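You operate a simulated robot arm through the tools that you are given. There is no shell and no other tool. Be economical: measure what you need, move in short steps, check, and stop when the job is done.

Carry out the task below with a simulated two-armed robot. There is one attempt and no reset: what you move stays moved.

Task
Unstopper the oil, pour 200 ml into the jug, stopper it again.
Fine: up to the jug's mark; hold the bottle while the stopper comes out; it waits on the worktop by the microwave; the bottle goes back. Set down upright: green stopper, oil bottle.

It is judged by the outcome, as a careful person would: the job done as asked, and still so three seconds after it is handed in. It fails if anything else is knocked over, pushed out of place, dropped, spilled or broken. Lids that push on must go on centred and level and be pressed home; caps that screw on are set level and turned clockwise until they are tight.

Robot
Two 7-joint arms with fingered hands on one trunk, on a base that drives. Base frame: it is fixed to the floor where the robot stands at the start and does not move with it; the origin is under the middle of the robot, x ahead of it, y to its left, z up. Lengths are in mm, angles in rad, forces in N, time in s.
The left shoulder is at the start at [70, 169, 1243], the right one opposite. With the tool pointing down near the work surface each hand reaches from about 260 to 680 mm from the robot's upright axis, wherever it stands, measured 20 degrees to its own side. Places, roughly: neck of the oil bottle [500, -200, 1000]; worktop by the microwave [500, -600, 900]. Payload 3.4 kg a hand.
The tool frame of a hand sits at the grasp point between the pads (the TCP): z along the fingers, y along the line on which they close. The tips reach 23 mm beyond it. Largest opening 116 mm; the body of the gripper starts 65 mm behind the TCP. The gripper is a hand of 4 fingers: y runs from the thumb to the fingers, the wrist lies at [0, 0, -211] in the tool frame, and closing takes about 1.5 s.
Orientation is that of the tool frame in the base frame, as [roll, pitch, yaw] about the fixed x, y, z axes, in that order (R = Rz(yaw) Ry(pitch) Rx(roll)). With the fingers straight down and closing along the base's y, the tool's x points along the base's -x, its y along +y and its z along -z.

Tools
- The arms move only by the tool send_rows. It takes "left_commands", "right_commands" or both (then of equal length, played together; a hand with none holds still); each is a list of rows, each an object of numbers (a shift or turn left out is 0, a gripper value left out holds the last): "tx", "ty", "tz": the shift along the tool's x, y, z in mm; "ax", "ay", "az": the turn, a rotation vector about the tool's x, y, z in rad; "claw": the opening, from 0 (shut) to 1 (fully open). In form: [{"tx": .., "ty": .., "tz": .., "ax": .., "ay": .., "az": .., "claw": ..}, ...]. A call has 1 to 20 rows; each row shifts and turns the commanded pose from where the row before left it, along the tool's axes as they then stand. Rows are played at 5 a second. More than 50 mm and 0.15 rad between two rows, or a gripper value outside its range, and nothing of the call is played. A pose out of reach is approached as far as the arm can. The call stops where the force on the tool passes 40 N (or 10 N more than at its start, if that is more) or the arm is blocked; 0.2 s more then pass. The fingers move at their own pace (about 153 mm/s each) and stop on an object; they squeeze with about 22 N. The grip force told is the motor's: it shows also when the fingers shut on nothing. Time passes only in rows, and 0.2 s behind the last, so rows that do not move let the fingers close. The reply holds the time, the measured pose of the TCP, the force on the tool along the base axes, the opening and the grip force, in the units named above and with some noise, with the torque about the TCP (base axes, N m) and any sound that the robot's microphone picked up.
- Cameras (640 x 400 px; columns grow to the right, rows downward): "scene" is now at [117.4, -35.2, 1472.8]; the picture's right is [-0.50, -0.86, 0.00], its down [-0.43, 0.25, -0.87] and it looks along [0.75, -0.44, -0.50] (base axes); focal length 283 px, centre (320, 200). "left" rides on the left gripper at [-69, 1, -90] in its tool frame; the picture's right is [-0.01, -1.00, 0.00], its down [0.79, -0.01, -0.61] and it looks along [0.61, -0.01, 0.79] (tool axes); focal length 251 px, centre (320, 200). "right" rides on the right gripper at [69, 1, -90] in its tool frame; the picture's right is [-0.01, 1.00, 0.00], its down [-0.79, -0.01, -0.61] and it looks along [-0.61, -0.01, 0.79] (tool axes); focal length 251 px, centre (320, 200). There is no depth. A picture from a camera that has moved, and an enlarged one, comes with that camera's place and axes in the base frame and with its lens. The place of the scene camera against the robot may be out by one fixed shift of up to 25 mm in any direction.
- snapshot(camera): a new picture of that camera. It takes no simulated time.
- move_column(by): slides the trunk up (or, below 0, down) by that many mm; the arms and the scene camera ride with it, the base frame stays. It gives what a move gives, with no picture.
- roll_base(legs): drives the robot by 1 to 6 legs, each [ahead, left, turn to the left] in mm, mm and rad, along the robot's own axes; the way and the turn of a leg run together, so that a leg with both is an arc; at most 1500 mm and 3.142 rad a leg. The arms and the cameras ride along, it lands a little off, and it stops where it bumps. It gives what a move gives.
- hand_shape(shape, hand): the hand has 4 fingers and takes this shape, open, in about a second: jaw (thumb against the fingers, like two jaws); tri (thumb and two fingers); tip (a fingertip pinch); poke (one finger out to press); point (the index stretched); flat (the hand flat); cup (the hand cupped); fist (a fist). The gripper value then closes the fingers along that shape, each until it touches; the sizes above hold for jaw. It gives what a move gives, with no picture.
- aim_head(pan, tilt): turns the head with the scene camera to pan (to the left, within 1.501 rad either way) and tilt (down, from -0.506 to 1.204), counted from straight ahead of the robot. It gives what a move gives.
- close_up(camera, box): a new picture of the part [left, top, right, bottom] of that camera's present view, enlarged. It takes no simulated time.
- close_job(): hands the job in; it is judged then, once.

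Work in short steps. Places have to be worked out from the pictures, the camera data and where the tool is seen: move nearer, look again, correct. Check each grasp and each placing, and mend what went wrong. You have 120 turns and 108 pictures in all, those below and enlarged ones among them. Open the grippers and draw the arms clear of the work before you hand the job in, unless the task says otherwise; then end with one line.

The tools are called after "Request:" as name(argument=value, ...) on one line, values as JSON. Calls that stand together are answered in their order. send_rows: Moves the arms, as the interface text tells. Its arguments: {"type":"object","properties":{"left_commands":{"type":"array"},"right_commands":{"type":"array"}},"required":[]} The other tools are called the same way: move_column (by) slides the trunk up or down; hand_shape (shape, hand) gives the hand a shape; roll_base (legs) drives the base; aim_head (pan, tilt) turns the head that bears the scene camera; snapshot (camera) takes a picture; close_up (camera, box) takes an enlarged picture of a part of a camera's view; close_job () hands the job in.

At the start:

```text
time: 0.0
left_tcp_pos: [410.5, -23.5, 1358.0]
left_ee_rot: [3.142, 0.001, 3.14]
left_wrist_force: [0.9, -0.1, -0.1]
left_wrist_torque: [0.01, 0.02, 0.03]
left_grip_width: 115.8
left_grasp_force: 0.0
left_shape: jaw
right_tcp_pos: [266.4, -391.7, 1339.9]
right_ee_rot: [3.141, -0.001, -3.14]
right_wrist_force: [0.2, -0.9, 0.5]
right_wrist_torque: [-0.01, 0.0, -0.04]
right_grip_width: 116.1
right_grasp_force: 0.1
right_shape: jaw
trunk travel left (down, up): [-750.0, 190.0]
robot x, y, heading: [-2.1, -3.7, 0.002]
head pan, tilt: [-0.525, 0.52]
```

scene: 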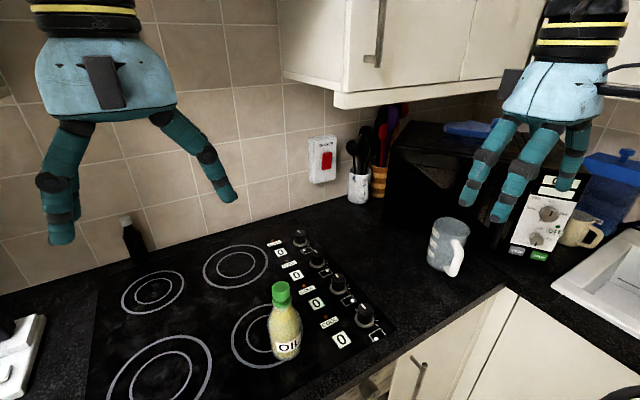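
right: 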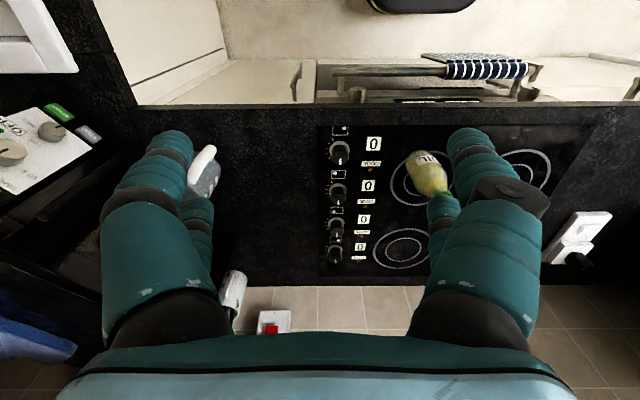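
left: 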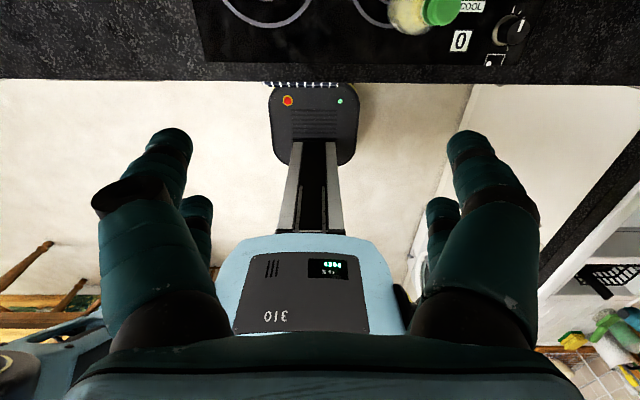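

The oil bottle stands on the hob, and a grey-blue jug with a white handle is near the microwave. I look closer at both.

Request:
close_up(camera="scene", box=[230, 260, 350, 380])

Request:
close_up(camera="scene", box=[390, 190, 510, 300])

```text
3.33 times, centred on (290, 320) of scene
camera zoom: at [117.4, -35.2, 1472.8], right [-0.5, -0.86, 0.0], down [-0.43, 0.25, -0.87], along [0.75, -0.44, -0.5], focal length 945 px, centre (420, -200)
```

zoom: 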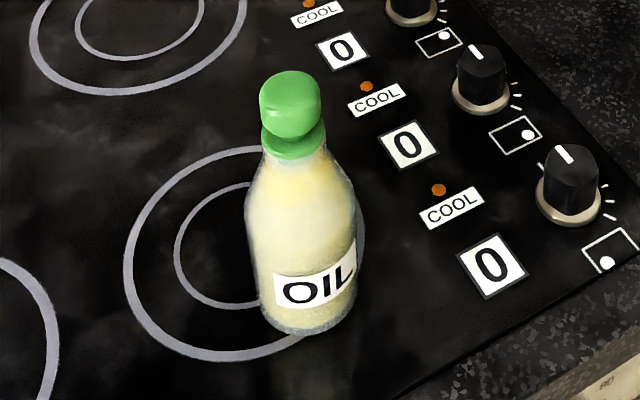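

```text
3.64 times, centred on (450, 245) of scene
camera zoom: at [117.4, -35.2, 1472.8], right [-0.5, -0.86, 0.0], down [-0.43, 0.25, -0.87], along [0.75, -0.44, -0.5], focal length 1031 px, centre (-153, 36)
```

zoom: 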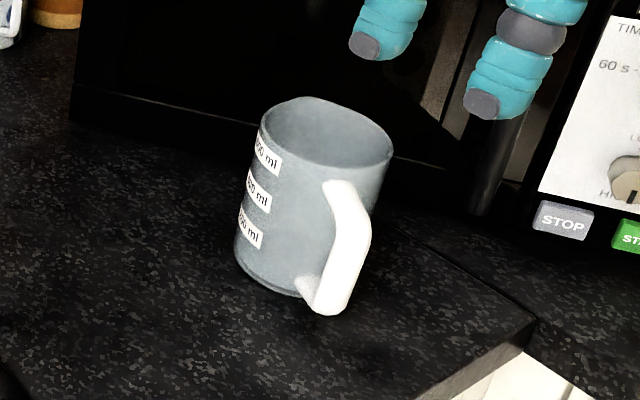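

The jug shows several marks. I look at the floor space on each side of the robot before deciding where to stand.

Request:
aim_head(pan=-1.2, tilt=0.75)

Request:
snapshot(camera="scene")

Request:
aim_head(pan=0.5, tilt=0.8)

Request:
snapshot(camera="scene")

```text
time: 1.1
left_tcp_pos: [408.3, -25.0, 1358.8]
left_ee_rot: [-3.141, 0.0, 3.141]
left_wrist_force: [-0.6, 0.3, 0.3]
left_wrist_torque: [-0.03, 0.01, 0.01]
left_grip_width: 115.9
left_grasp_force: 0.1
left_shape: jaw
right_tcp_pos: [265.3, -391.8, 1339.5]
right_ee_rot: [-3.141, 0.0, 3.14]
right_wrist_force: [0.8, -0.1, -0.1]
right_wrist_torque: [0.0, -0.01, -0.01]
right_grip_width: 116.2
right_grasp_force: 0.1
right_shape: jaw
trunk travel left (down, up): [-750.0, 190.0]
robot x, y, heading: [1.8, 0.1, -0.003]
head pan, tilt: [-1.201, 0.75]
```

```text
102 pictures are left
camera scene: at [69.1, -66.9, 1452.7], right [-0.93, -0.36, 0.0], down [-0.25, 0.64, -0.73], along [0.27, -0.68, -0.68], focal length 283 px, centre (320, 200)
```

scene: 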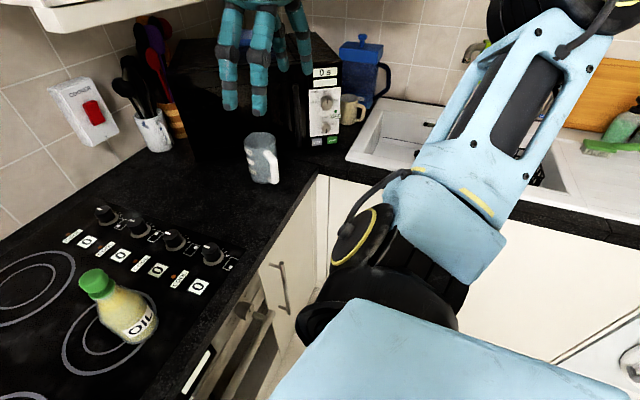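

```text
time: 2.8
left_tcp_pos: [410.1, -24.1, 1359.5]
left_ee_rot: [3.141, -0.001, -3.14]
left_wrist_force: [-0.1, 0.2, -0.1]
left_wrist_torque: [-0.05, 0.03, 0.0]
left_grip_width: 115.9
left_grasp_force: 0.0
left_shape: jaw
right_tcp_pos: [265.2, -392.0, 1339.1]
right_ee_rot: [-3.141, 0.0, -3.14]
right_wrist_force: [0.7, 0.2, -0.3]
right_wrist_torque: [0.0, -0.01, 0.02]
right_grip_width: 116.1
right_grasp_force: 0.0
right_shape: jaw
trunk travel left (down, up): [-750.0, 190.0]
robot x, y, heading: [-2.4, -0.2, -0.002]
head pan, tilt: [0.499, 0.799]
```

```text
101 pictures are left
camera scene: at [109.9, 48.8, 1448.7], right [0.48, -0.88, 0.0], down [-0.63, -0.34, -0.7], along [0.61, 0.33, -0.72], focal length 283 px, centre (320, 200)
```

scene: 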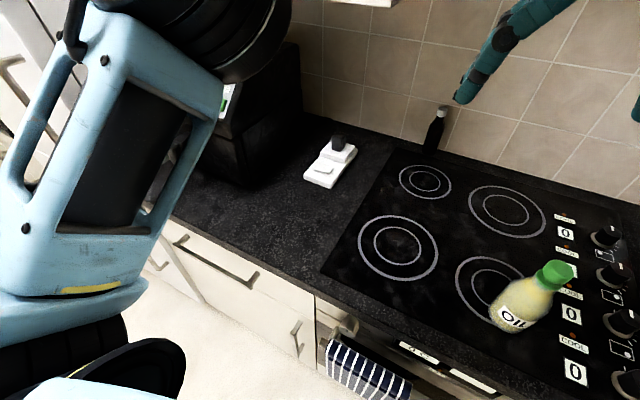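

The floor is clear to the right and near behind; I back off a little and step right so both hands have room to work, bottle roughly ahead.

Request:
roll_base(legs=[[-100, -200, 0]])

Request:
aim_head(pan=-0.1, tilt=0.6)

Request:
snapshot(camera="scene")

Request:
snapshot(camera="right")

```text
time: 4.5
left_tcp_pos: [307.7, -219.6, 1356.8]
left_ee_rot: [-3.139, -0.001, -3.141]
left_wrist_force: [0.0, 0.4, -0.8]
left_wrist_torque: [0.01, 0.02, -0.01]
left_grip_width: 115.8
left_grasp_force: 0.1
left_shape: jaw
right_tcp_pos: [164.9, -587.5, 1339.0]
right_ee_rot: [-3.139, -0.003, -3.141]
right_wrist_force: [0.2, 0.5, -0.2]
right_wrist_torque: [-0.06, 0.01, 0.01]
right_grip_width: 116.1
right_grasp_force: 0.1
right_shape: jaw
trunk travel left (down, up): [-750.0, 190.0]
robot x, y, heading: [-103.6, -201.1, 0.002]
head pan, tilt: [0.499, 0.799]
```

```text
time: 5.5
left_tcp_pos: [308.1, -222.6, 1357.8]
left_ee_rot: [3.141, 0.001, -3.141]
left_wrist_force: [-0.3, 0.4, -0.3]
left_wrist_torque: [0.03, 0.0, -0.03]
left_grip_width: 115.7
left_grasp_force: 0.1
left_shape: jaw
right_tcp_pos: [163.7, -589.7, 1339.8]
right_ee_rot: [3.141, 0.0, -3.139]
right_wrist_force: [0.0, 0.7, 0.1]
right_wrist_torque: [0.01, 0.0, 0.02]
right_grip_width: 115.8
right_grasp_force: 0.1
right_shape: jaw
trunk travel left (down, up): [-750.0, 190.0]
robot x, y, heading: [-102.2, -200.4, -0.001]
head pan, tilt: [-0.099, 0.6]
```

```text
100 pictures are left
camera scene: at [25.2, -197.2, 1465.5], right [-0.1, -1.0, 0.0], down [-0.56, 0.06, -0.82], along [0.82, -0.08, -0.57], focal length 283 px, centre (320, 200)
```

scene: 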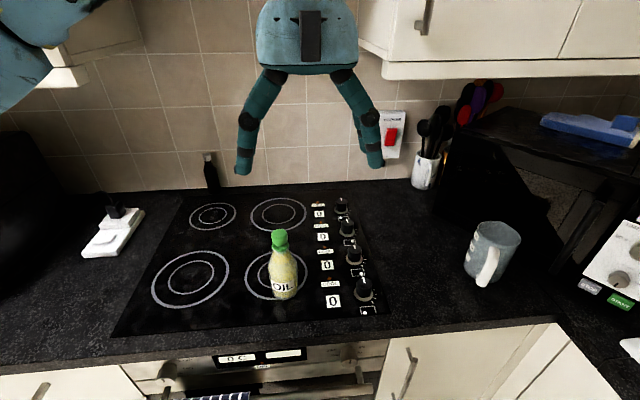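

```text
99 pictures are left
camera right: at [96.0, -589.8, 1429.4], right [0.01, 1.0, 0.0], down [0.8, -0.01, 0.61], along [0.61, -0.01, -0.8], focal length 251 px, centre (320, 200)
```

right: 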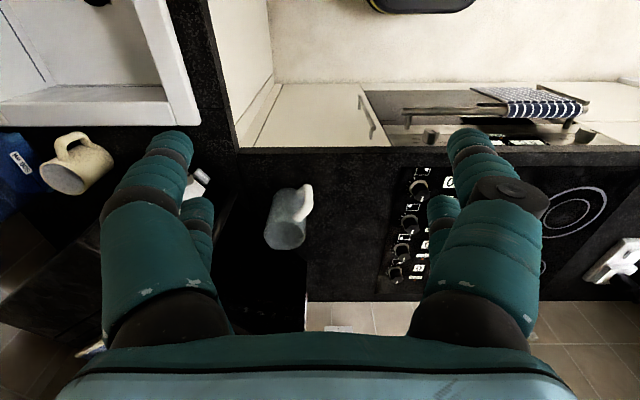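

I turn the left hand to point forward (its camera ends up on top), well back of and above the bottle, so I can look at it and measure it.

Request:
send_rows(left_commands=[{"tx": -15, "ty": 15, "tz": 40}, {"tx": -15, "ty": 15, "tz": 40}, {"tx": -10, "ty": 15, "tz": 40}, {"tx": 0, "ty": 15, "tz": 20}, {"ay": -0.1428}, {"ay": -0.1428}, {"ay": -0.1428}, {"ay": -0.1428}, {"ay": -0.1428}, {"ay": -0.1428}, {"ay": -0.1428}, {"ay": -0.1428}, {"ay": -0.1428}, {"ay": -0.1428}, {"ay": -0.1428}])

Request:
snapshot(camera="left")

Request:
snapshot(camera="scene")

```text
time: 8.7
left_tcp_pos: [347.5, -164.1, 1218.6]
left_ee_rot: [-0.13, 1.57, -0.127]
left_wrist_force: [1.4, 1.0, -0.3]
left_wrist_torque: [0.03, -0.04, 0.03]
left_grip_width: 115.8
left_grasp_force: 0.2
left_shape: jaw
right_tcp_pos: [164.5, -590.8, 1338.5]
right_ee_rot: [3.141, 0.0, -3.14]
right_wrist_force: [-0.2, -0.8, 0.4]
right_wrist_torque: [0.03, -0.02, 0.01]
right_grip_width: 115.7
right_grasp_force: 0.1
right_shape: jaw
trunk travel left (down, up): [-750.0, 190.0]
robot x, y, heading: [-105.1, -197.1, 0.001]
head pan, tilt: [-0.099, 0.6]
```

```text
98 pictures are left
camera left: at [257.9, -163.7, 1285.1], right [0.0, -1.0, 0.01], down [-0.61, -0.01, -0.8], along [0.8, 0.0, -0.61], focal length 251 px, centre (320, 200)
```

left: 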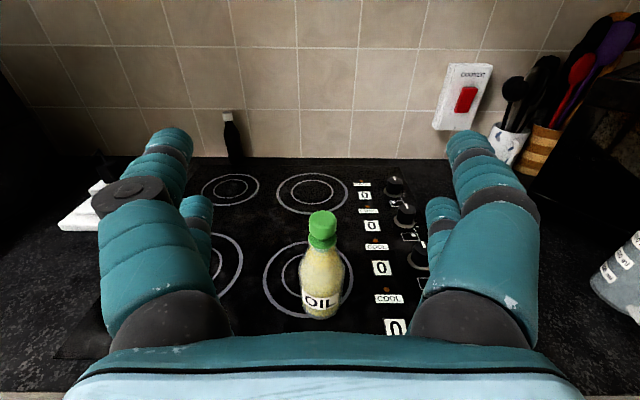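

```text
97 pictures are left
camera scene: at [24.8, -198.4, 1465.6], right [-0.1, -1.0, 0.0], down [-0.56, 0.06, -0.83], along [0.82, -0.08, -0.56], focal length 283 px, centre (320, 200)
```

scene: 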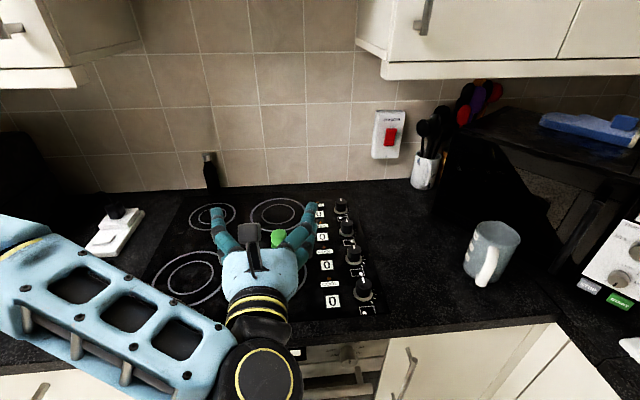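

The bottle is straight ahead of the left hand, about y=-166. I lower the hand and look again to triangulate its distance and height.

Request:
send_rows(left_commands=[{"tx": 40}, {"tx": 40}, {"tx": 40}, {"tx": 40}])

Request:
snapshot(camera="left")

Request:
close_up(camera="left", box=[240, 100, 400, 220])

```text
time: 9.7
left_tcp_pos: [350.6, -165.2, 1057.4]
left_ee_rot: [-2.861, 1.57, -2.862]
left_wrist_force: [-0.7, -0.5, -0.5]
left_wrist_torque: [0.02, 0.02, 0.04]
left_grip_width: 116.1
left_grasp_force: 0.0
left_shape: jaw
right_tcp_pos: [165.4, -591.2, 1339.4]
right_ee_rot: [3.141, 0.0, -3.141]
right_wrist_force: [1.1, 0.9, -0.3]
right_wrist_torque: [-0.01, 0.0, 0.01]
right_grip_width: 115.8
right_grasp_force: 0.0
right_shape: jaw
trunk travel left (down, up): [-750.0, 190.0]
robot x, y, heading: [-103.8, -195.7, 0.004]
head pan, tilt: [-0.099, 0.6]
```

```text
96 pictures are left
camera left: at [260.3, -164.2, 1124.4], right [0.0, -1.0, 0.01], down [-0.61, -0.01, -0.79], along [0.79, 0.0, -0.61], focal length 251 px, centre (320, 200)
```

left: 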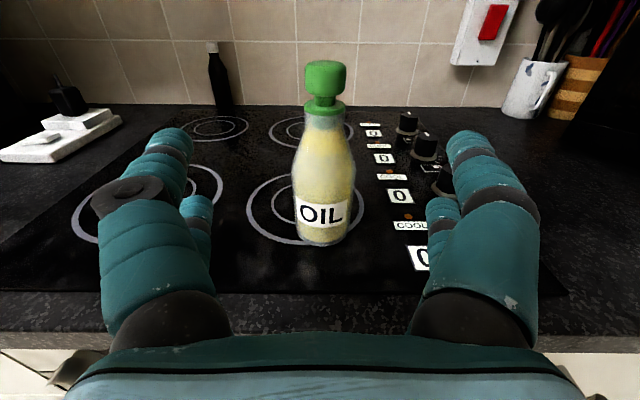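

```text
3.33 times, centred on (320, 160) of left
camera zoom: at [260.3, -164.2, 1124.4], right [0.0, -1.0, 0.01], down [-0.61, -0.01, -0.79], along [0.79, 0.0, -0.61], focal length 838 px, centre (320, 333)
```

zoom: 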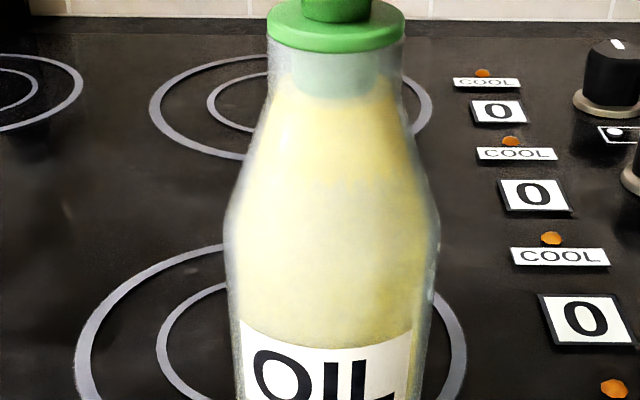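

Measured: bottle axis about (487, -168), surface near z 908, body about 70 mm wide up to z 1005, stopper flange near 1056 and top near 1088. I lower the open left hand to mid-body height and go part way forward.

Request:
send_rows(left_commands=[{"tx": 30, "ty": -1}, {"tx": 30, "ty": -1}, {"tx": 25, "ty": -1}, {"tz": 20}, {"tz": 20}, {"tz": 20}])

Request:
snapshot(camera="left")

Request:
snapshot(camera="scene")

```text
time: 11.1
left_tcp_pos: [400.8, -187.9, 997.9]
left_ee_rot: [-3.076, 1.566, -3.071]
left_wrist_force: [-0.3, -0.7, 0.6]
left_wrist_torque: [0.0, 0.01, 0.0]
left_grip_width: 115.6
left_grasp_force: 0.2
left_shape: jaw
left hand out of reach, approached as far as the arm can: row 2, 3, 4, 5, 6
right_tcp_pos: [164.5, -590.9, 1338.3]
right_ee_rot: [-3.141, 0.0, -3.139]
right_wrist_force: [-1.1, -0.2, 0.3]
right_wrist_torque: [0.01, 0.01, -0.02]
right_grip_width: 115.9
right_grasp_force: 0.0
right_shape: jaw
trunk travel left (down, up): [-750.0, 190.0]
robot x, y, heading: [-103.4, -196.6, 0.007]
head pan, tilt: [-0.099, 0.6]
```

```text
94 pictures are left
camera left: at [311.5, -189.4, 1064.0], right [0.01, -1.0, 0.01], down [-0.61, -0.01, -0.79], along [0.79, 0.0, -0.61], focal length 251 px, centre (320, 200)
```

left: 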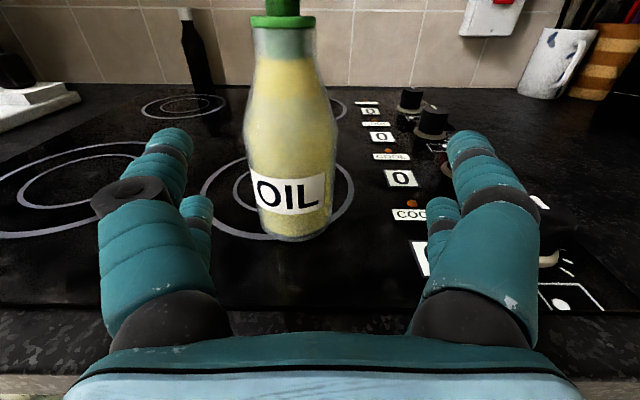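

```text
93 pictures are left
camera scene: at [25.2, -197.6, 1465.5], right [-0.1, -1.0, 0.0], down [-0.56, 0.06, -0.82], along [0.82, -0.08, -0.57], focal length 283 px, centre (320, 200)
```

scene: 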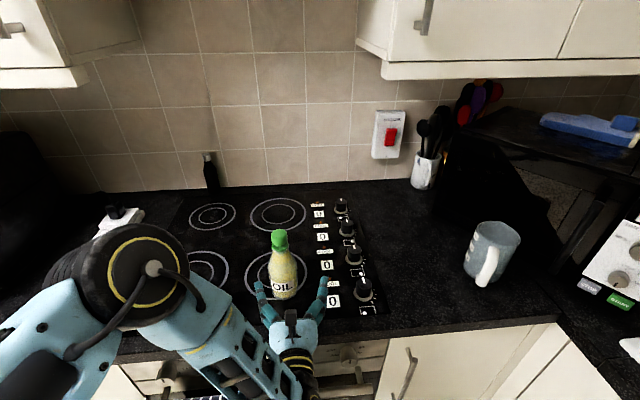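

The arm ran out of reach: the shoulder is too high for a level hand. I raise the hand again and then lower the trunk instead.

Request:
send_rows(left_commands=[{"tx": -40, "tz": -15}, {"tx": -40, "tz": -15}, {"tx": -40, "tz": -10}, {"tx": -40}, {"tx": -30}])

Request:
move_column(by=-200)

Request:
snapshot(camera="scene")

Request:
snapshot(camera="left")

```text
time: 12.3
left_tcp_pos: [360.1, -189.9, 1187.0]
left_ee_rot: [-1.622, 1.571, -1.621]
left_wrist_force: [0.5, 0.0, -0.4]
left_wrist_torque: [0.02, 0.03, 0.04]
left_grip_width: 115.9
left_grasp_force: 0.0
left_shape: jaw
right_tcp_pos: [162.2, -589.1, 1339.3]
right_ee_rot: [3.14, 0.001, -3.141]
right_wrist_force: [-0.2, 0.2, 0.0]
right_wrist_torque: [0.01, -0.01, -0.02]
right_grip_width: 115.6
right_grasp_force: 0.0
right_shape: jaw
trunk travel left (down, up): [-750.0, 190.0]
robot x, y, heading: [-103.7, -197.0, -0.002]
head pan, tilt: [-0.099, 0.6]
```

```text
time: 14.4
left_tcp_pos: [360.8, -188.9, 985.8]
left_ee_rot: [0.595, 1.569, 0.595]
left_wrist_force: [1.1, 0.6, -0.1]
left_wrist_torque: [0.02, 0.01, 0.04]
left_grip_width: 115.9
left_grasp_force: 0.0
left_shape: jaw
right_tcp_pos: [162.4, -590.7, 1139.7]
right_ee_rot: [-3.141, 0.0, -3.139]
right_wrist_force: [-0.3, 0.4, 0.4]
right_wrist_torque: [0.04, 0.02, -0.01]
right_grip_width: 115.9
right_grasp_force: 0.0
right_shape: jaw
trunk travel left (down, up): [-550.0, 390.0]
robot x, y, heading: [-100.1, -199.0, -0.001]
head pan, tilt: [-0.099, 0.6]
```

```text
92 pictures are left
camera scene: at [25.0, -197.4, 1265.6], right [-0.1, -1.0, 0.0], down [-0.56, 0.06, -0.83], along [0.82, -0.08, -0.56], focal length 283 px, centre (320, 200)
```

scene: 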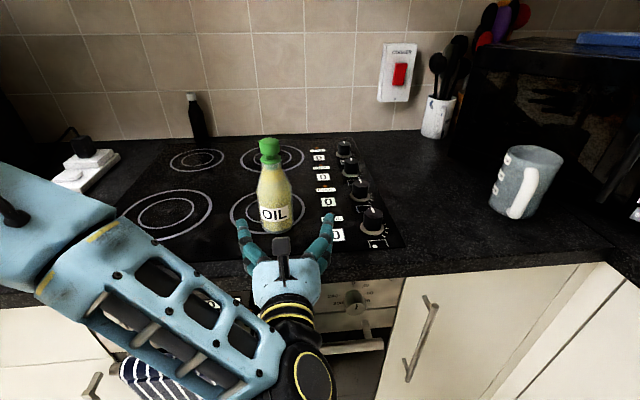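

```text
91 pictures are left
camera left: at [270.8, -190.0, 1053.2], right [0.0, -1.0, 0.01], down [-0.61, -0.01, -0.79], along [0.79, 0.0, -0.61], focal length 251 px, centre (320, 200)
```

left: 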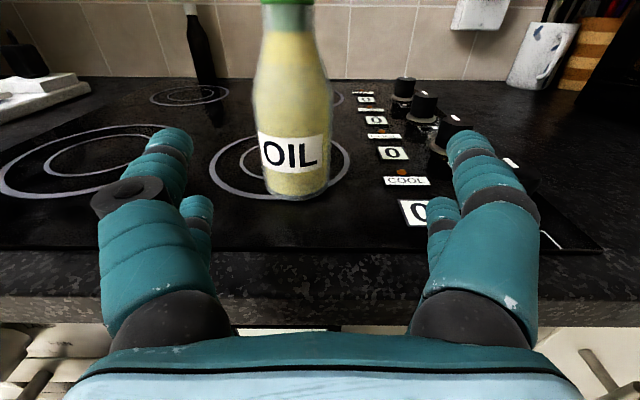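

Now reachable. The bottle axis is at y about -165. I centre on it, lower slightly to z≈970, and advance most of the way.

Request:
send_rows(left_commands=[{"ty": 12, "tx": 8}, {"ty": 12, "tx": 8}, {"tz": 20}, {"tz": 20}, {"tz": 20}])

Request:
snapshot(camera="left")

```text
time: 15.7
left_tcp_pos: [420.9, -164.3, 971.7]
left_ee_rot: [3.016, 1.569, 3.018]
left_wrist_force: [0.0, -0.4, -0.2]
left_wrist_torque: [0.01, 0.0, -0.01]
left_grip_width: 115.8
left_grasp_force: 0.0
left_shape: jaw
right_tcp_pos: [165.2, -590.3, 1139.1]
right_ee_rot: [3.14, 0.0, -3.139]
right_wrist_force: [-0.3, 0.0, -0.3]
right_wrist_torque: [-0.02, 0.01, 0.03]
right_grip_width: 116.1
right_grasp_force: 0.1
right_shape: jaw
trunk travel left (down, up): [-550.0, 390.0]
robot x, y, heading: [-102.4, -198.8, -0.001]
head pan, tilt: [-0.099, 0.6]
```

```text
90 pictures are left
camera left: at [330.8, -165.3, 1037.5], right [0.0, -1.0, 0.01], down [-0.61, -0.01, -0.79], along [0.79, 0.0, -0.61], focal length 251 px, centre (320, 200)
```

left: 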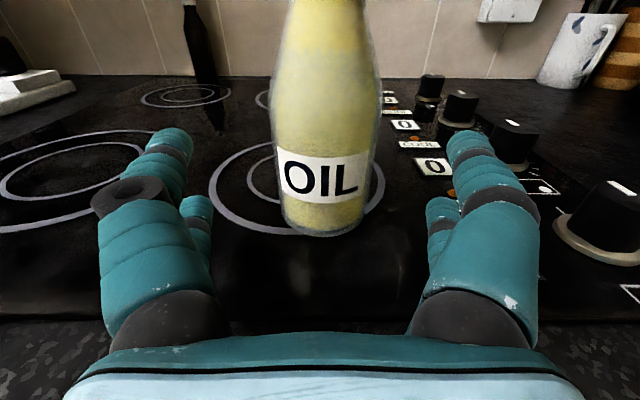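

Slightly right of centre (axis about y -169, x 490). I finish the advance with that correction.

Request:
send_rows(left_commands=[{"tz": 17, "ty": -2}, {"tz": 17, "ty": -2}, {"tz": 17}, {"tz": 17}])

Request:
snapshot(camera="left")

Request:
snapshot(camera="scene")

```text
time: 16.6
left_tcp_pos: [487.6, -167.7, 969.9]
left_ee_rot: [-2.434, 1.57, -2.431]
left_wrist_force: [-0.1, -0.3, -0.1]
left_wrist_torque: [0.0, 0.0, 0.01]
left_grip_width: 115.9
left_grasp_force: 0.0
left_shape: jaw
right_tcp_pos: [165.2, -590.0, 1139.2]
right_ee_rot: [3.141, 0.002, -3.138]
right_wrist_force: [0.0, 0.2, -0.1]
right_wrist_torque: [-0.02, 0.03, 0.01]
right_grip_width: 115.9
right_grasp_force: 0.1
right_shape: jaw
trunk travel left (down, up): [-550.0, 390.0]
robot x, y, heading: [-95.9, -200.5, 0.004]
head pan, tilt: [-0.099, 0.6]
```

```text
89 pictures are left
camera left: at [398.4, -169.0, 1036.5], right [0.0, -1.0, 0.01], down [-0.61, -0.01, -0.79], along [0.79, 0.0, -0.61], focal length 251 px, centre (320, 200)
```

left: 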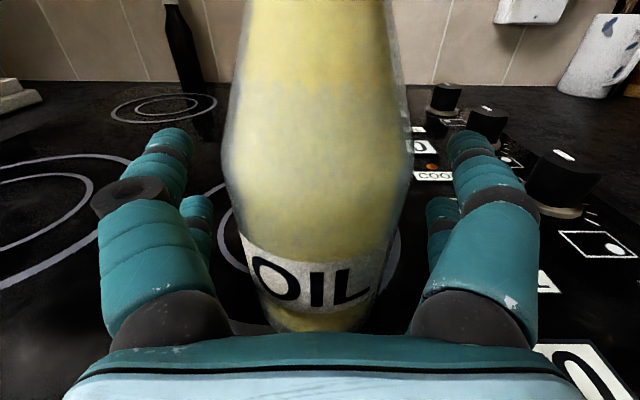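

```text
88 pictures are left
camera scene: at [25.5, -197.5, 1265.5], right [-0.1, -1.0, 0.0], down [-0.56, 0.06, -0.82], along [0.82, -0.08, -0.57], focal length 283 px, centre (320, 200)
```

scene: 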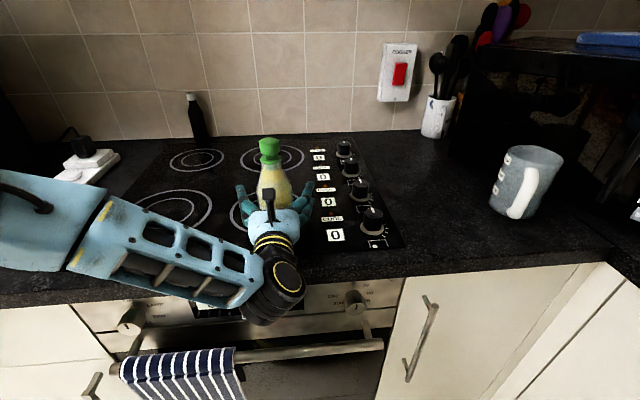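

The bottle is centred between the fingers, so I close the left hand on its body.

Request:
send_rows(left_commands=[{"claw": 0.7}, {"claw": 0.65}, {"claw": 0.6}, {"claw": 0.5}, {"claw": 0.3}, {"claw": 0}, {"claw": 0}, {"claw": 0}, {"claw": 0}, {"claw": 0}])

Request:
snapshot(camera="left")

```text
time: 18.9
left_tcp_pos: [487.2, -169.6, 970.3]
left_ee_rot: [0.338, 1.57, 0.34]
left_wrist_force: [0.6, 0.1, 0.0]
left_wrist_torque: [0.01, 0.0, -0.01]
left_grip_width: 48.1
left_grasp_force: 22.2
left_shape: jaw
right_tcp_pos: [165.4, -590.8, 1138.3]
right_ee_rot: [3.141, 0.0, -3.139]
right_wrist_force: [-0.1, 0.6, 0.0]
right_wrist_torque: [-0.01, -0.02, -0.03]
right_grip_width: 115.8
right_grasp_force: 0.1
right_shape: jaw
trunk travel left (down, up): [-550.0, 390.0]
robot x, y, heading: [-100.7, -198.7, 0.006]
head pan, tilt: [-0.099, 0.6]
```

```text
87 pictures are left
camera left: at [397.9, -169.2, 1036.5], right [0.0, -1.0, 0.01], down [-0.61, -0.01, -0.79], along [0.79, 0.0, -0.61], focal length 251 px, centre (320, 200)
```

left: 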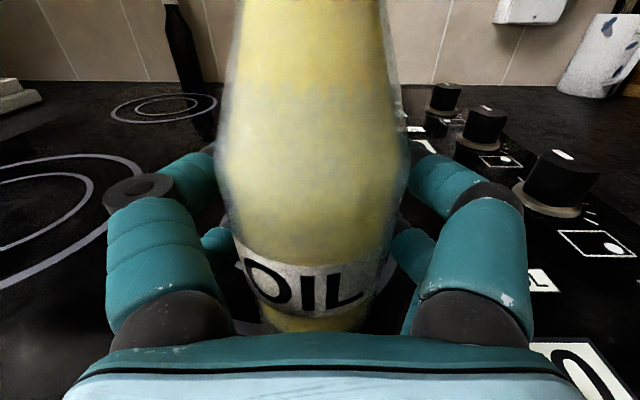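

The grip holds (22 N). Now I bring the right hand up and over towards the stopper, staying above it.

Request:
send_rows(right_commands=[{"tz": -40}, {"tz": -40}, {"tz": -40}, {"tx": -30, "ty": 36}, {"tx": -30, "ty": 36}, {"tx": -30, "ty": 36}, {"tx": -30, "ty": 36}, {"tx": -30, "ty": 36}, {"tx": -30, "ty": 36}, {"tx": -30, "ty": 36}, {"tx": -30, "ty": 36}])

Request:
snapshot(camera="right")

Request:
snapshot(camera="scene")

```text
time: 21.2
left_tcp_pos: [486.9, -168.8, 969.2]
left_ee_rot: [-2.621, 1.569, -2.619]
left_wrist_force: [1.0, -1.1, -0.6]
left_wrist_torque: [0.02, -0.04, 0.0]
left_grip_width: 47.5
left_grasp_force: 22.3
left_shape: jaw
right_tcp_pos: [341.8, -367.8, 1134.4]
right_ee_rot: [3.14, -0.001, -3.14]
right_wrist_force: [-0.7, -0.6, 0.8]
right_wrist_torque: [0.03, -0.01, 0.02]
right_grip_width: 115.9
right_grasp_force: 0.2
right_shape: jaw
right hand out of reach, approached as far as the arm can: row 2, 3, 7, 8, 9, 10, 11
trunk travel left (down, up): [-550.0, 390.0]
robot x, y, heading: [-102.4, -200.0, 0.003]
head pan, tilt: [-0.099, 0.6]
```

```text
86 pictures are left
camera right: at [274.3, -367.5, 1224.5], right [0.01, 1.0, 0.0], down [0.79, -0.01, 0.61], along [0.61, 0.0, -0.79], focal length 251 px, centre (320, 200)
```

right: 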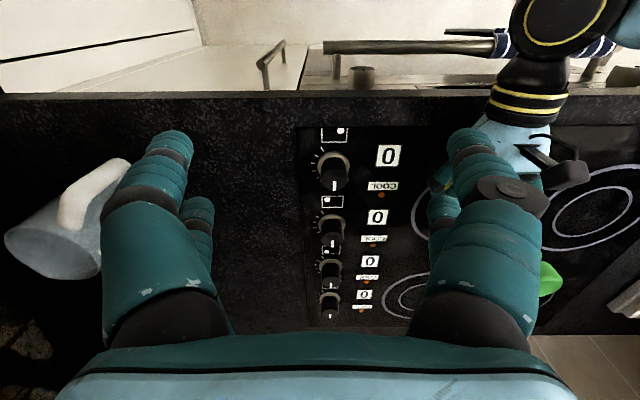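

```text
85 pictures are left
camera scene: at [25.4, -197.4, 1265.5], right [-0.1, -1.0, 0.0], down [-0.56, 0.06, -0.82], along [0.82, -0.08, -0.57], focal length 283 px, centre (320, 200)
```

scene: 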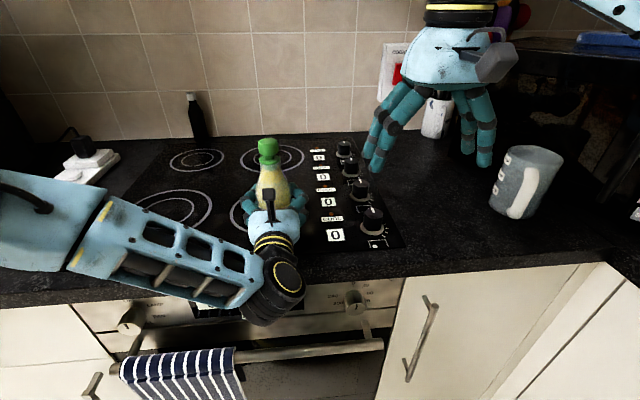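

The straight-down pose is beyond the right arm's reach here. I instead tilt the right hand 45° down, pointing diagonally forward-left, which brings its wrist nearer the shoulder.

Request:
send_rows(right_commands=[{"az": -0.1309}, {"az": -0.1309}, {"az": -0.1309}, {"az": -0.1309}, {"az": -0.1309}, {"az": -0.1309}, {"ay": -0.1309}, {"ay": -0.1309}, {"ay": -0.1309}, {"ay": -0.1309}, {"ay": -0.1309}, {"ay": -0.1309}])

Request:
snapshot(camera="right")

Request:
snapshot(camera="scene")

```text
time: 23.9
left_tcp_pos: [485.8, -169.2, 970.3]
left_ee_rot: [2.836, 1.57, 2.837]
left_wrist_force: [-0.4, 0.5, -0.3]
left_wrist_torque: [0.0, -0.01, -0.01]
left_grip_width: 47.6
left_grasp_force: 21.5
left_shape: jaw
right_tcp_pos: [342.8, -367.2, 1134.1]
right_ee_rot: [-3.141, 0.788, -2.354]
right_wrist_force: [-0.3, 0.1, -1.2]
right_wrist_torque: [-0.02, 0.01, 0.0]
right_grip_width: 116.2
right_grasp_force: 0.0
right_shape: jaw
trunk travel left (down, up): [-550.0, 390.0]
robot x, y, heading: [-101.6, -201.1, 0.0]
head pan, tilt: [-0.099, 0.6]
```

```text
84 pictures are left
camera right: at [263.6, -446.3, 1148.7], right [-0.7, 0.71, 0.01], down [0.1, 0.09, 0.99], along [0.7, 0.7, -0.13], focal length 251 px, centre (320, 200)
```

right: 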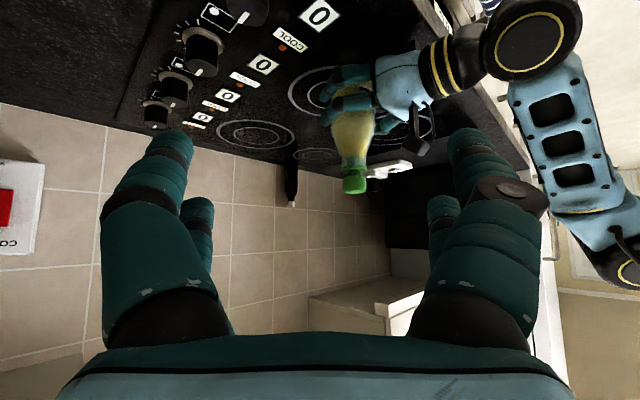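

```text
83 pictures are left
camera scene: at [25.0, -198.1, 1265.5], right [-0.1, -1.0, 0.0], down [-0.56, 0.06, -0.83], along [0.82, -0.08, -0.56], focal length 283 px, centre (320, 200)
```

scene: 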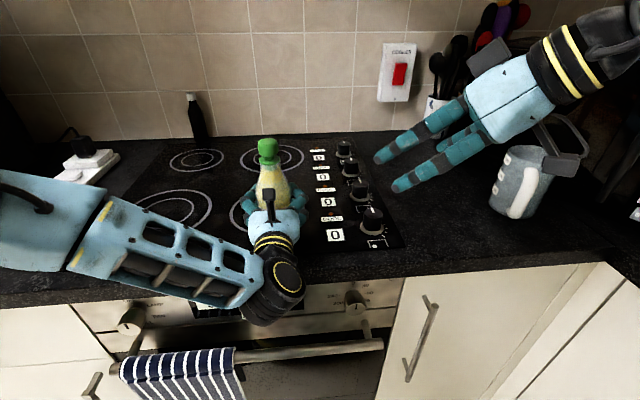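

The stopper shows in the right camera near (475–487, -160, 1078). I bring the hand to a staging point short of it and look again.

Request:
send_rows(right_commands=[{"tx": -18.4, "ty": 7.6, "tz": 28}, {"tx": -18.4, "ty": 7.6, "tz": 28}, {"tx": -18.4, "ty": 7.6, "tz": 28}, {"tx": -18.4, "ty": 7.6, "tz": 28}, {"tx": -18.4, "ty": 7.6, "tz": 28}])

Request:
snapshot(camera="right")

Request:
snapshot(camera="scene")

```text
time: 25.1
left_tcp_pos: [488.4, -168.6, 968.5]
left_ee_rot: [-2.249, 1.57, -2.248]
left_wrist_force: [0.8, -0.6, 0.6]
left_wrist_torque: [-0.01, -0.01, -0.01]
left_grip_width: 47.3
left_grasp_force: 22.0
left_shape: jaw
right_tcp_pos: [433.0, -224.9, 1097.2]
right_ee_rot: [3.141, 0.785, -2.36]
right_wrist_force: [0.1, 0.1, -0.5]
right_wrist_torque: [-0.02, -0.01, -0.01]
right_grip_width: 115.7
right_grasp_force: 0.0
right_shape: jaw
trunk travel left (down, up): [-550.0, 390.0]
robot x, y, heading: [-102.4, -200.7, 0.003]
head pan, tilt: [-0.099, 0.6]
```

```text
82 pictures are left
camera right: at [353.0, -302.3, 1113.1], right [-0.7, 0.71, 0.01], down [0.1, 0.09, 0.99], along [0.7, 0.7, -0.13], focal length 251 px, centre (320, 200)
```

right: 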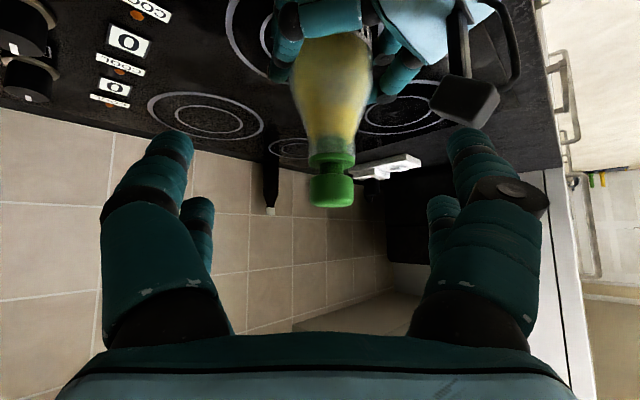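

```text
81 pictures are left
camera scene: at [26.1, -197.1, 1265.5], right [-0.1, -1.0, 0.0], down [-0.56, 0.06, -0.82], along [0.82, -0.08, -0.57], focal length 283 px, centre (320, 200)
```

scene: 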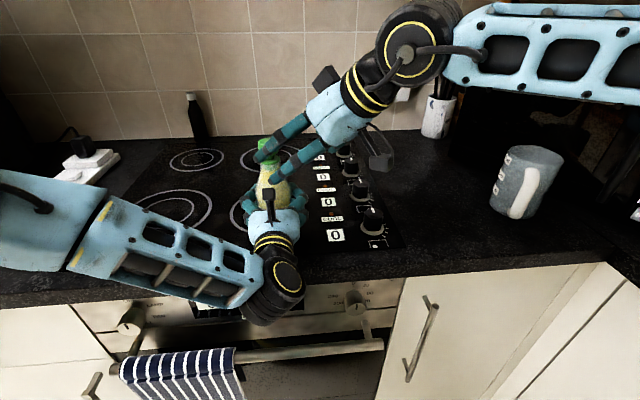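

Triangulated: knob centre at (475, -168, 1080), 33 mm wide. I move the open right hand onto it.

Request:
send_rows(right_commands=[{"tx": -9.5, "ty": 4, "tz": 15}, {"tx": -9.5, "ty": 3, "tz": 15}, {"tx": -9.5, "ty": 2, "tz": 15}, {"tx": -9, "tz": 16.5}])

Request:
snapshot(camera="right")

Request:
close_up(camera="scene", box=[200, 90, 360, 220])

```text
time: 26.1
left_tcp_pos: [487.9, -167.9, 969.4]
left_ee_rot: [-2.589, 1.568, -2.586]
left_wrist_force: [-0.6, -0.2, 0.1]
left_wrist_torque: [0.0, -0.03, -0.02]
left_grip_width: 47.3
left_grasp_force: 22.0
left_shape: jaw
right_tcp_pos: [443.9, -206.4, 1092.0]
right_ee_rot: [3.141, 0.785, -2.355]
right_wrist_force: [-0.7, -1.1, 0.2]
right_wrist_torque: [0.0, 0.0, 0.02]
right_grip_width: 115.8
right_grasp_force: 0.0
right_shape: jaw
right hand out of reach, approached as far as the arm can: row 2, 3, 4
trunk travel left (down, up): [-550.0, 390.0]
robot x, y, heading: [-100.5, -194.3, -0.001]
head pan, tilt: [-0.099, 0.6]
```

```text
80 pictures are left
camera right: at [365.0, -284.9, 1107.2], right [-0.7, 0.71, 0.01], down [0.1, 0.09, 0.99], along [0.7, 0.7, -0.13], focal length 251 px, centre (320, 200)
```

right: 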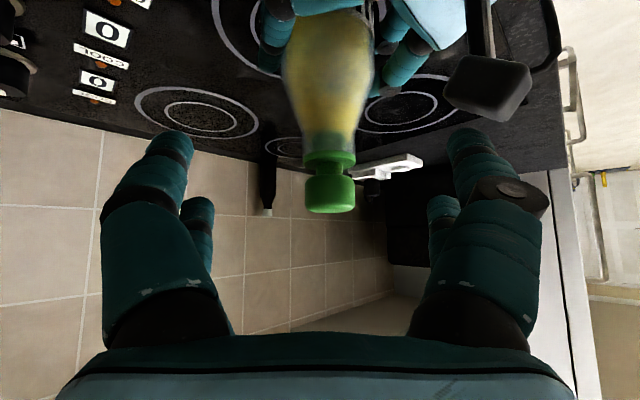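

```text
3.08 times, centred on (280, 155) of scene
camera zoom: at [25.2, -197.3, 1265.5], right [-0.1, -1.0, 0.0], down [-0.56, 0.06, -0.82], along [0.82, -0.08, -0.57], focal length 872 px, centre (443, 338)
```

zoom: 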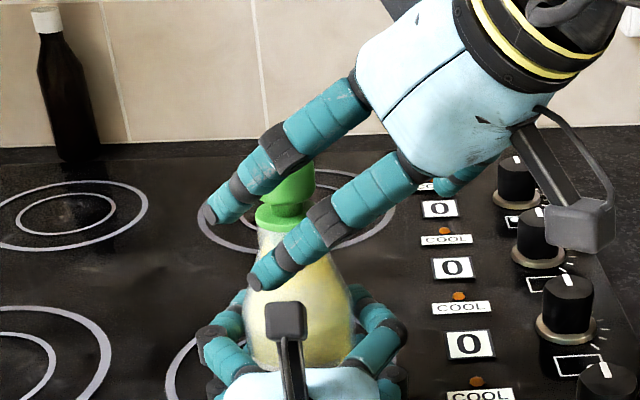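

The right arm is again short, being raised too high relative to its shoulder. I raise the trunk 90 mm (bottle rises in the left hand) and then lower the left hand the same amount back onto the hob.

Request:
move_column(by=90)

Request:
send_rows(left_commands=[{"tx": 20}, {"tx": 20}, {"tx": 15}])

Request:
snapshot(camera="scene")

```text
time: 27.3
left_tcp_pos: [487.5, -169.6, 1059.0]
left_ee_rot: [-2.931, 1.57, -2.931]
left_wrist_force: [-0.1, -0.6, -3.0]
left_wrist_torque: [0.0, -0.05, -0.02]
left_grip_width: 47.2
left_grasp_force: 21.6
left_shape: jaw
right_tcp_pos: [444.7, -206.6, 1180.2]
right_ee_rot: [3.139, 0.785, -2.356]
right_wrist_force: [0.5, -0.1, 0.1]
right_wrist_torque: [0.04, 0.02, 0.02]
right_grip_width: 115.9
right_grasp_force: 0.0
right_shape: jaw
trunk travel left (down, up): [-640.0, 300.0]
robot x, y, heading: [-107.3, -199.1, -0.001]
head pan, tilt: [-0.099, 0.6]
```

```text
time: 28.1
left_tcp_pos: [487.7, -169.0, 1004.7]
left_ee_rot: [-2.942, 1.571, -2.941]
left_wrist_force: [0.5, 0.0, -4.0]
left_wrist_torque: [-0.01, -0.03, -0.03]
left_grip_width: 47.2
left_grasp_force: 22.0
left_shape: jaw
right_tcp_pos: [445.8, -205.8, 1180.7]
right_ee_rot: [3.14, 0.786, -2.357]
right_wrist_force: [0.5, -1.0, -0.9]
right_wrist_torque: [-0.02, -0.02, -0.04]
right_grip_width: 115.8
right_grasp_force: 0.1
right_shape: jaw
trunk travel left (down, up): [-640.0, 300.0]
robot x, y, heading: [-100.7, -199.0, -0.001]
head pan, tilt: [-0.099, 0.6]
```

```text
78 pictures are left
camera scene: at [26.0, -197.5, 1355.4], right [-0.1, -1.0, 0.0], down [-0.56, 0.06, -0.82], along [0.82, -0.08, -0.57], focal length 283 px, centre (320, 200)
```

scene: 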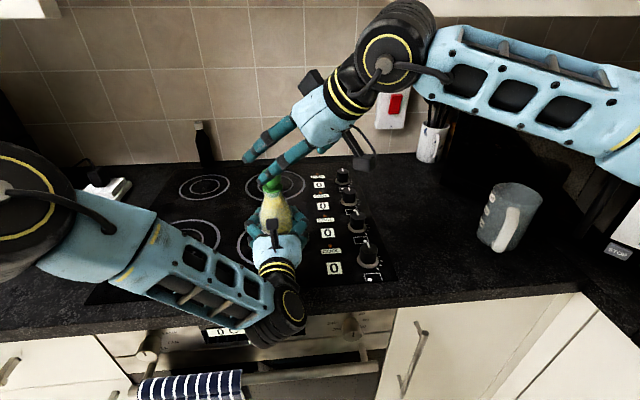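

The weight on the left hand is about 3.5–4 N. Left follows fine; I lower the remaining 34 mm to the hob in small steps.

Request:
send_rows(left_commands=[{"tx": 15}, {"tx": 10}, {"tx": 5}, {"tx": 3}, {"tx": 2}])

Request:
snapshot(camera="right")

```text
time: 29.3
left_tcp_pos: [488.2, -169.5, 969.4]
left_ee_rot: [2.718, 1.57, 2.718]
left_wrist_force: [0.4, 0.6, 0.5]
left_wrist_torque: [-0.01, -0.02, -0.01]
left_grip_width: 46.9
left_grasp_force: 21.8
left_shape: jaw
right_tcp_pos: [443.4, -206.2, 1181.9]
right_ee_rot: [3.141, 0.784, -2.357]
right_wrist_force: [0.0, -0.9, -0.4]
right_wrist_torque: [-0.02, -0.05, -0.01]
right_grip_width: 115.9
right_grasp_force: 0.1
right_shape: jaw
trunk travel left (down, up): [-640.0, 300.0]
robot x, y, heading: [-102.2, -196.9, 0.001]
head pan, tilt: [-0.099, 0.6]
```

```text
77 pictures are left
camera right: at [364.9, -285.0, 1197.3], right [-0.7, 0.71, 0.01], down [0.1, 0.09, 0.99], along [0.7, 0.7, -0.13], focal length 251 px, centre (320, 200)
```

right: 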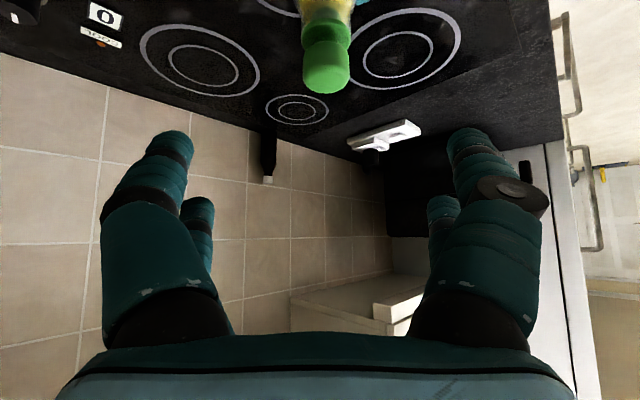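

Bottle is back on the hob. I now bring the right hand straight onto the knob from above-right.

Request:
send_rows(right_commands=[{"tx": 14, "ty": 1, "tz": 14}, {"tx": 14, "ty": 1, "tz": 14}, {"tx": 14, "ty": 1, "tz": 14}, {"tx": 14, "ty": 1, "tz": 14}, {"tx": -7, "ty": 1, "tz": 17}, {"tx": -7, "ty": 1, "tz": 17}, {"tx": -5, "tz": 15}])

Request:
snapshot(camera="right")

Request:
close_up(camera="scene", box=[200, 120, 360, 250])

```text
time: 30.9
left_tcp_pos: [488.5, -169.1, 969.6]
left_ee_rot: [-2.266, 1.57, -2.264]
left_wrist_force: [0.7, 0.5, 2.8]
left_wrist_torque: [-0.02, -0.06, 0.05]
left_grip_width: 47.1
left_grasp_force: 22.3
left_shape: jaw
right_tcp_pos: [456.9, -195.6, 1079.9]
right_ee_rot: [3.141, 0.788, -2.354]
right_wrist_force: [-0.1, 0.8, 0.4]
right_wrist_torque: [0.0, 0.02, 0.0]
right_grip_width: 115.9
right_grasp_force: 0.0
right_shape: jaw
right hand out of reach, approached as far as the arm can: row 6, 7
trunk travel left (down, up): [-640.0, 300.0]
robot x, y, heading: [-104.9, -201.1, 0.003]
head pan, tilt: [-0.099, 0.6]
```

```text
76 pictures are left
camera right: at [377.9, -273.5, 1095.5], right [-0.7, 0.71, 0.01], down [0.1, 0.09, 0.99], along [0.7, 0.7, -0.13], focal length 251 px, centre (320, 200)
```

right: 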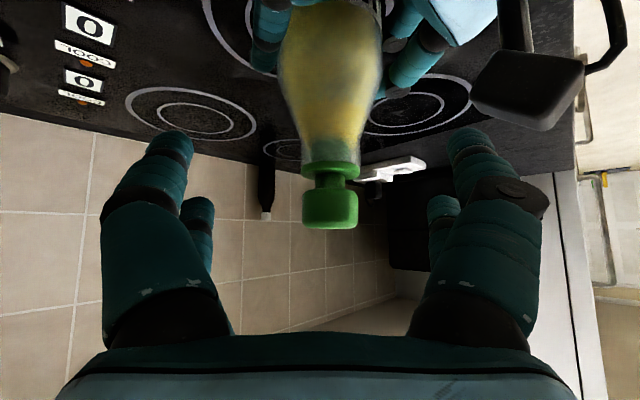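

```text
3.08 times, centred on (280, 185) of scene
camera zoom: at [24.9, -197.4, 1355.6], right [-0.1, -1.0, 0.0], down [-0.56, 0.06, -0.83], along [0.82, -0.08, -0.56], focal length 872 px, centre (443, 246)
```

zoom: 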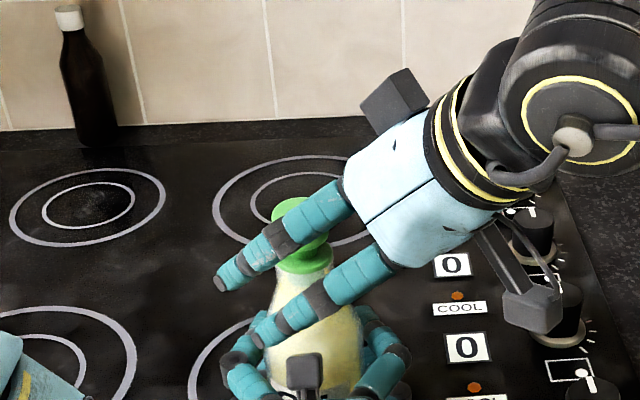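

Still about 35 mm short; this looks like a wrist limit for a hand turned so far left. I lift off, turn the hand more towards straight ahead (about 20° left) and a bit steeper, then look.

Request:
send_rows(right_commands=[{"tx": -20, "tz": -20}, {"tx": -20, "tz": -20}, {"ax": 0.0772, "az": 0.0772}, {"ax": 0.0772, "az": 0.0772}, {"ax": 0.0772, "az": 0.0772}, {"ax": 0.0772, "az": 0.0772}, {"ay": 0.131}, {"ay": 0.131}])

Request:
snapshot(camera="right")

```text
time: 32.7
left_tcp_pos: [488.0, -168.8, 969.7]
left_ee_rot: [0.828, 1.57, 0.83]
left_wrist_force: [0.6, 0.5, 2.3]
left_wrist_torque: [-0.02, -0.07, 0.02]
left_grip_width: 46.6
left_grasp_force: 21.6
left_shape: jaw
right_tcp_pos: [442.6, -217.6, 1132.8]
right_ee_rot: [3.141, 0.788, -2.683]
right_wrist_force: [0.4, -0.3, 0.0]
right_wrist_torque: [-0.03, 0.03, 0.03]
right_grip_width: 115.9
right_grasp_force: 0.2
right_shape: jaw
right hand out of reach, approached as far as the arm can: row 2, 3, 4, 5, 6, 7, 8
trunk travel left (down, up): [-640.0, 300.0]
robot x, y, heading: [-98.7, -199.5, -0.002]
head pan, tilt: [-0.099, 0.6]
```

```text
74 pictures are left
camera right: at [342.1, -266.5, 1147.3], right [-0.44, 0.9, 0.01], down [0.12, 0.05, 0.99], along [0.89, 0.43, -0.13], focal length 251 px, centre (320, 200)
```

right: 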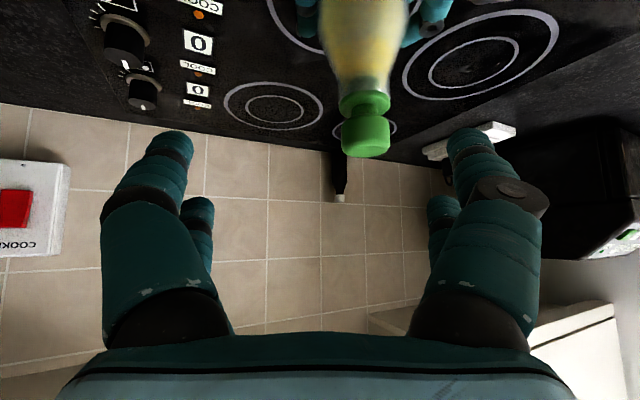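

The right arm's reach shrinks when its wrist is above the shoulder, so I raise the trunk further and lower the left hand equally, checking that the left can follow.

Request:
move_column(by=60)

Request:
send_rows(left_commands=[{"tx": 20}, {"tx": 20}, {"tx": 15}])

```text
time: 33.7
left_tcp_pos: [488.3, -168.6, 1028.9]
left_ee_rot: [-2.963, 1.568, -2.963]
left_wrist_force: [0.1, 0.0, -2.7]
left_wrist_torque: [-0.02, -0.04, 0.02]
left_grip_width: 46.9
left_grasp_force: 21.4
left_shape: jaw
right_tcp_pos: [443.3, -218.9, 1191.3]
right_ee_rot: [3.139, 0.786, -2.682]
right_wrist_force: [0.8, -0.3, -0.4]
right_wrist_torque: [0.0, -0.02, 0.02]
right_grip_width: 115.8
right_grasp_force: 0.0
right_shape: jaw
trunk travel left (down, up): [-700.0, 240.0]
robot x, y, heading: [-103.7, -199.6, 0.002]
head pan, tilt: [-0.099, 0.6]
```

```text
time: 34.5
left_tcp_pos: [482.5, -184.6, 986.0]
left_ee_rot: [-3.053, 1.566, -3.046]
left_wrist_force: [0.3, -0.8, -2.6]
left_wrist_torque: [-0.01, -0.04, -0.03]
left_grip_width: 46.6
left_grasp_force: 22.5
left_shape: jaw
left hand out of reach, approached as far as the arm can: row 2, 3
right_tcp_pos: [441.5, -218.4, 1191.0]
right_ee_rot: [3.139, 0.785, -2.682]
right_wrist_force: [0.3, -0.5, 0.1]
right_wrist_torque: [-0.02, 0.0, 0.01]
right_grip_width: 116.1
right_grasp_force: 0.1
right_shape: jaw
trunk travel left (down, up): [-700.0, 240.0]
robot x, y, heading: [-98.1, -198.7, -0.003]
head pan, tilt: [-0.099, 0.6]
```

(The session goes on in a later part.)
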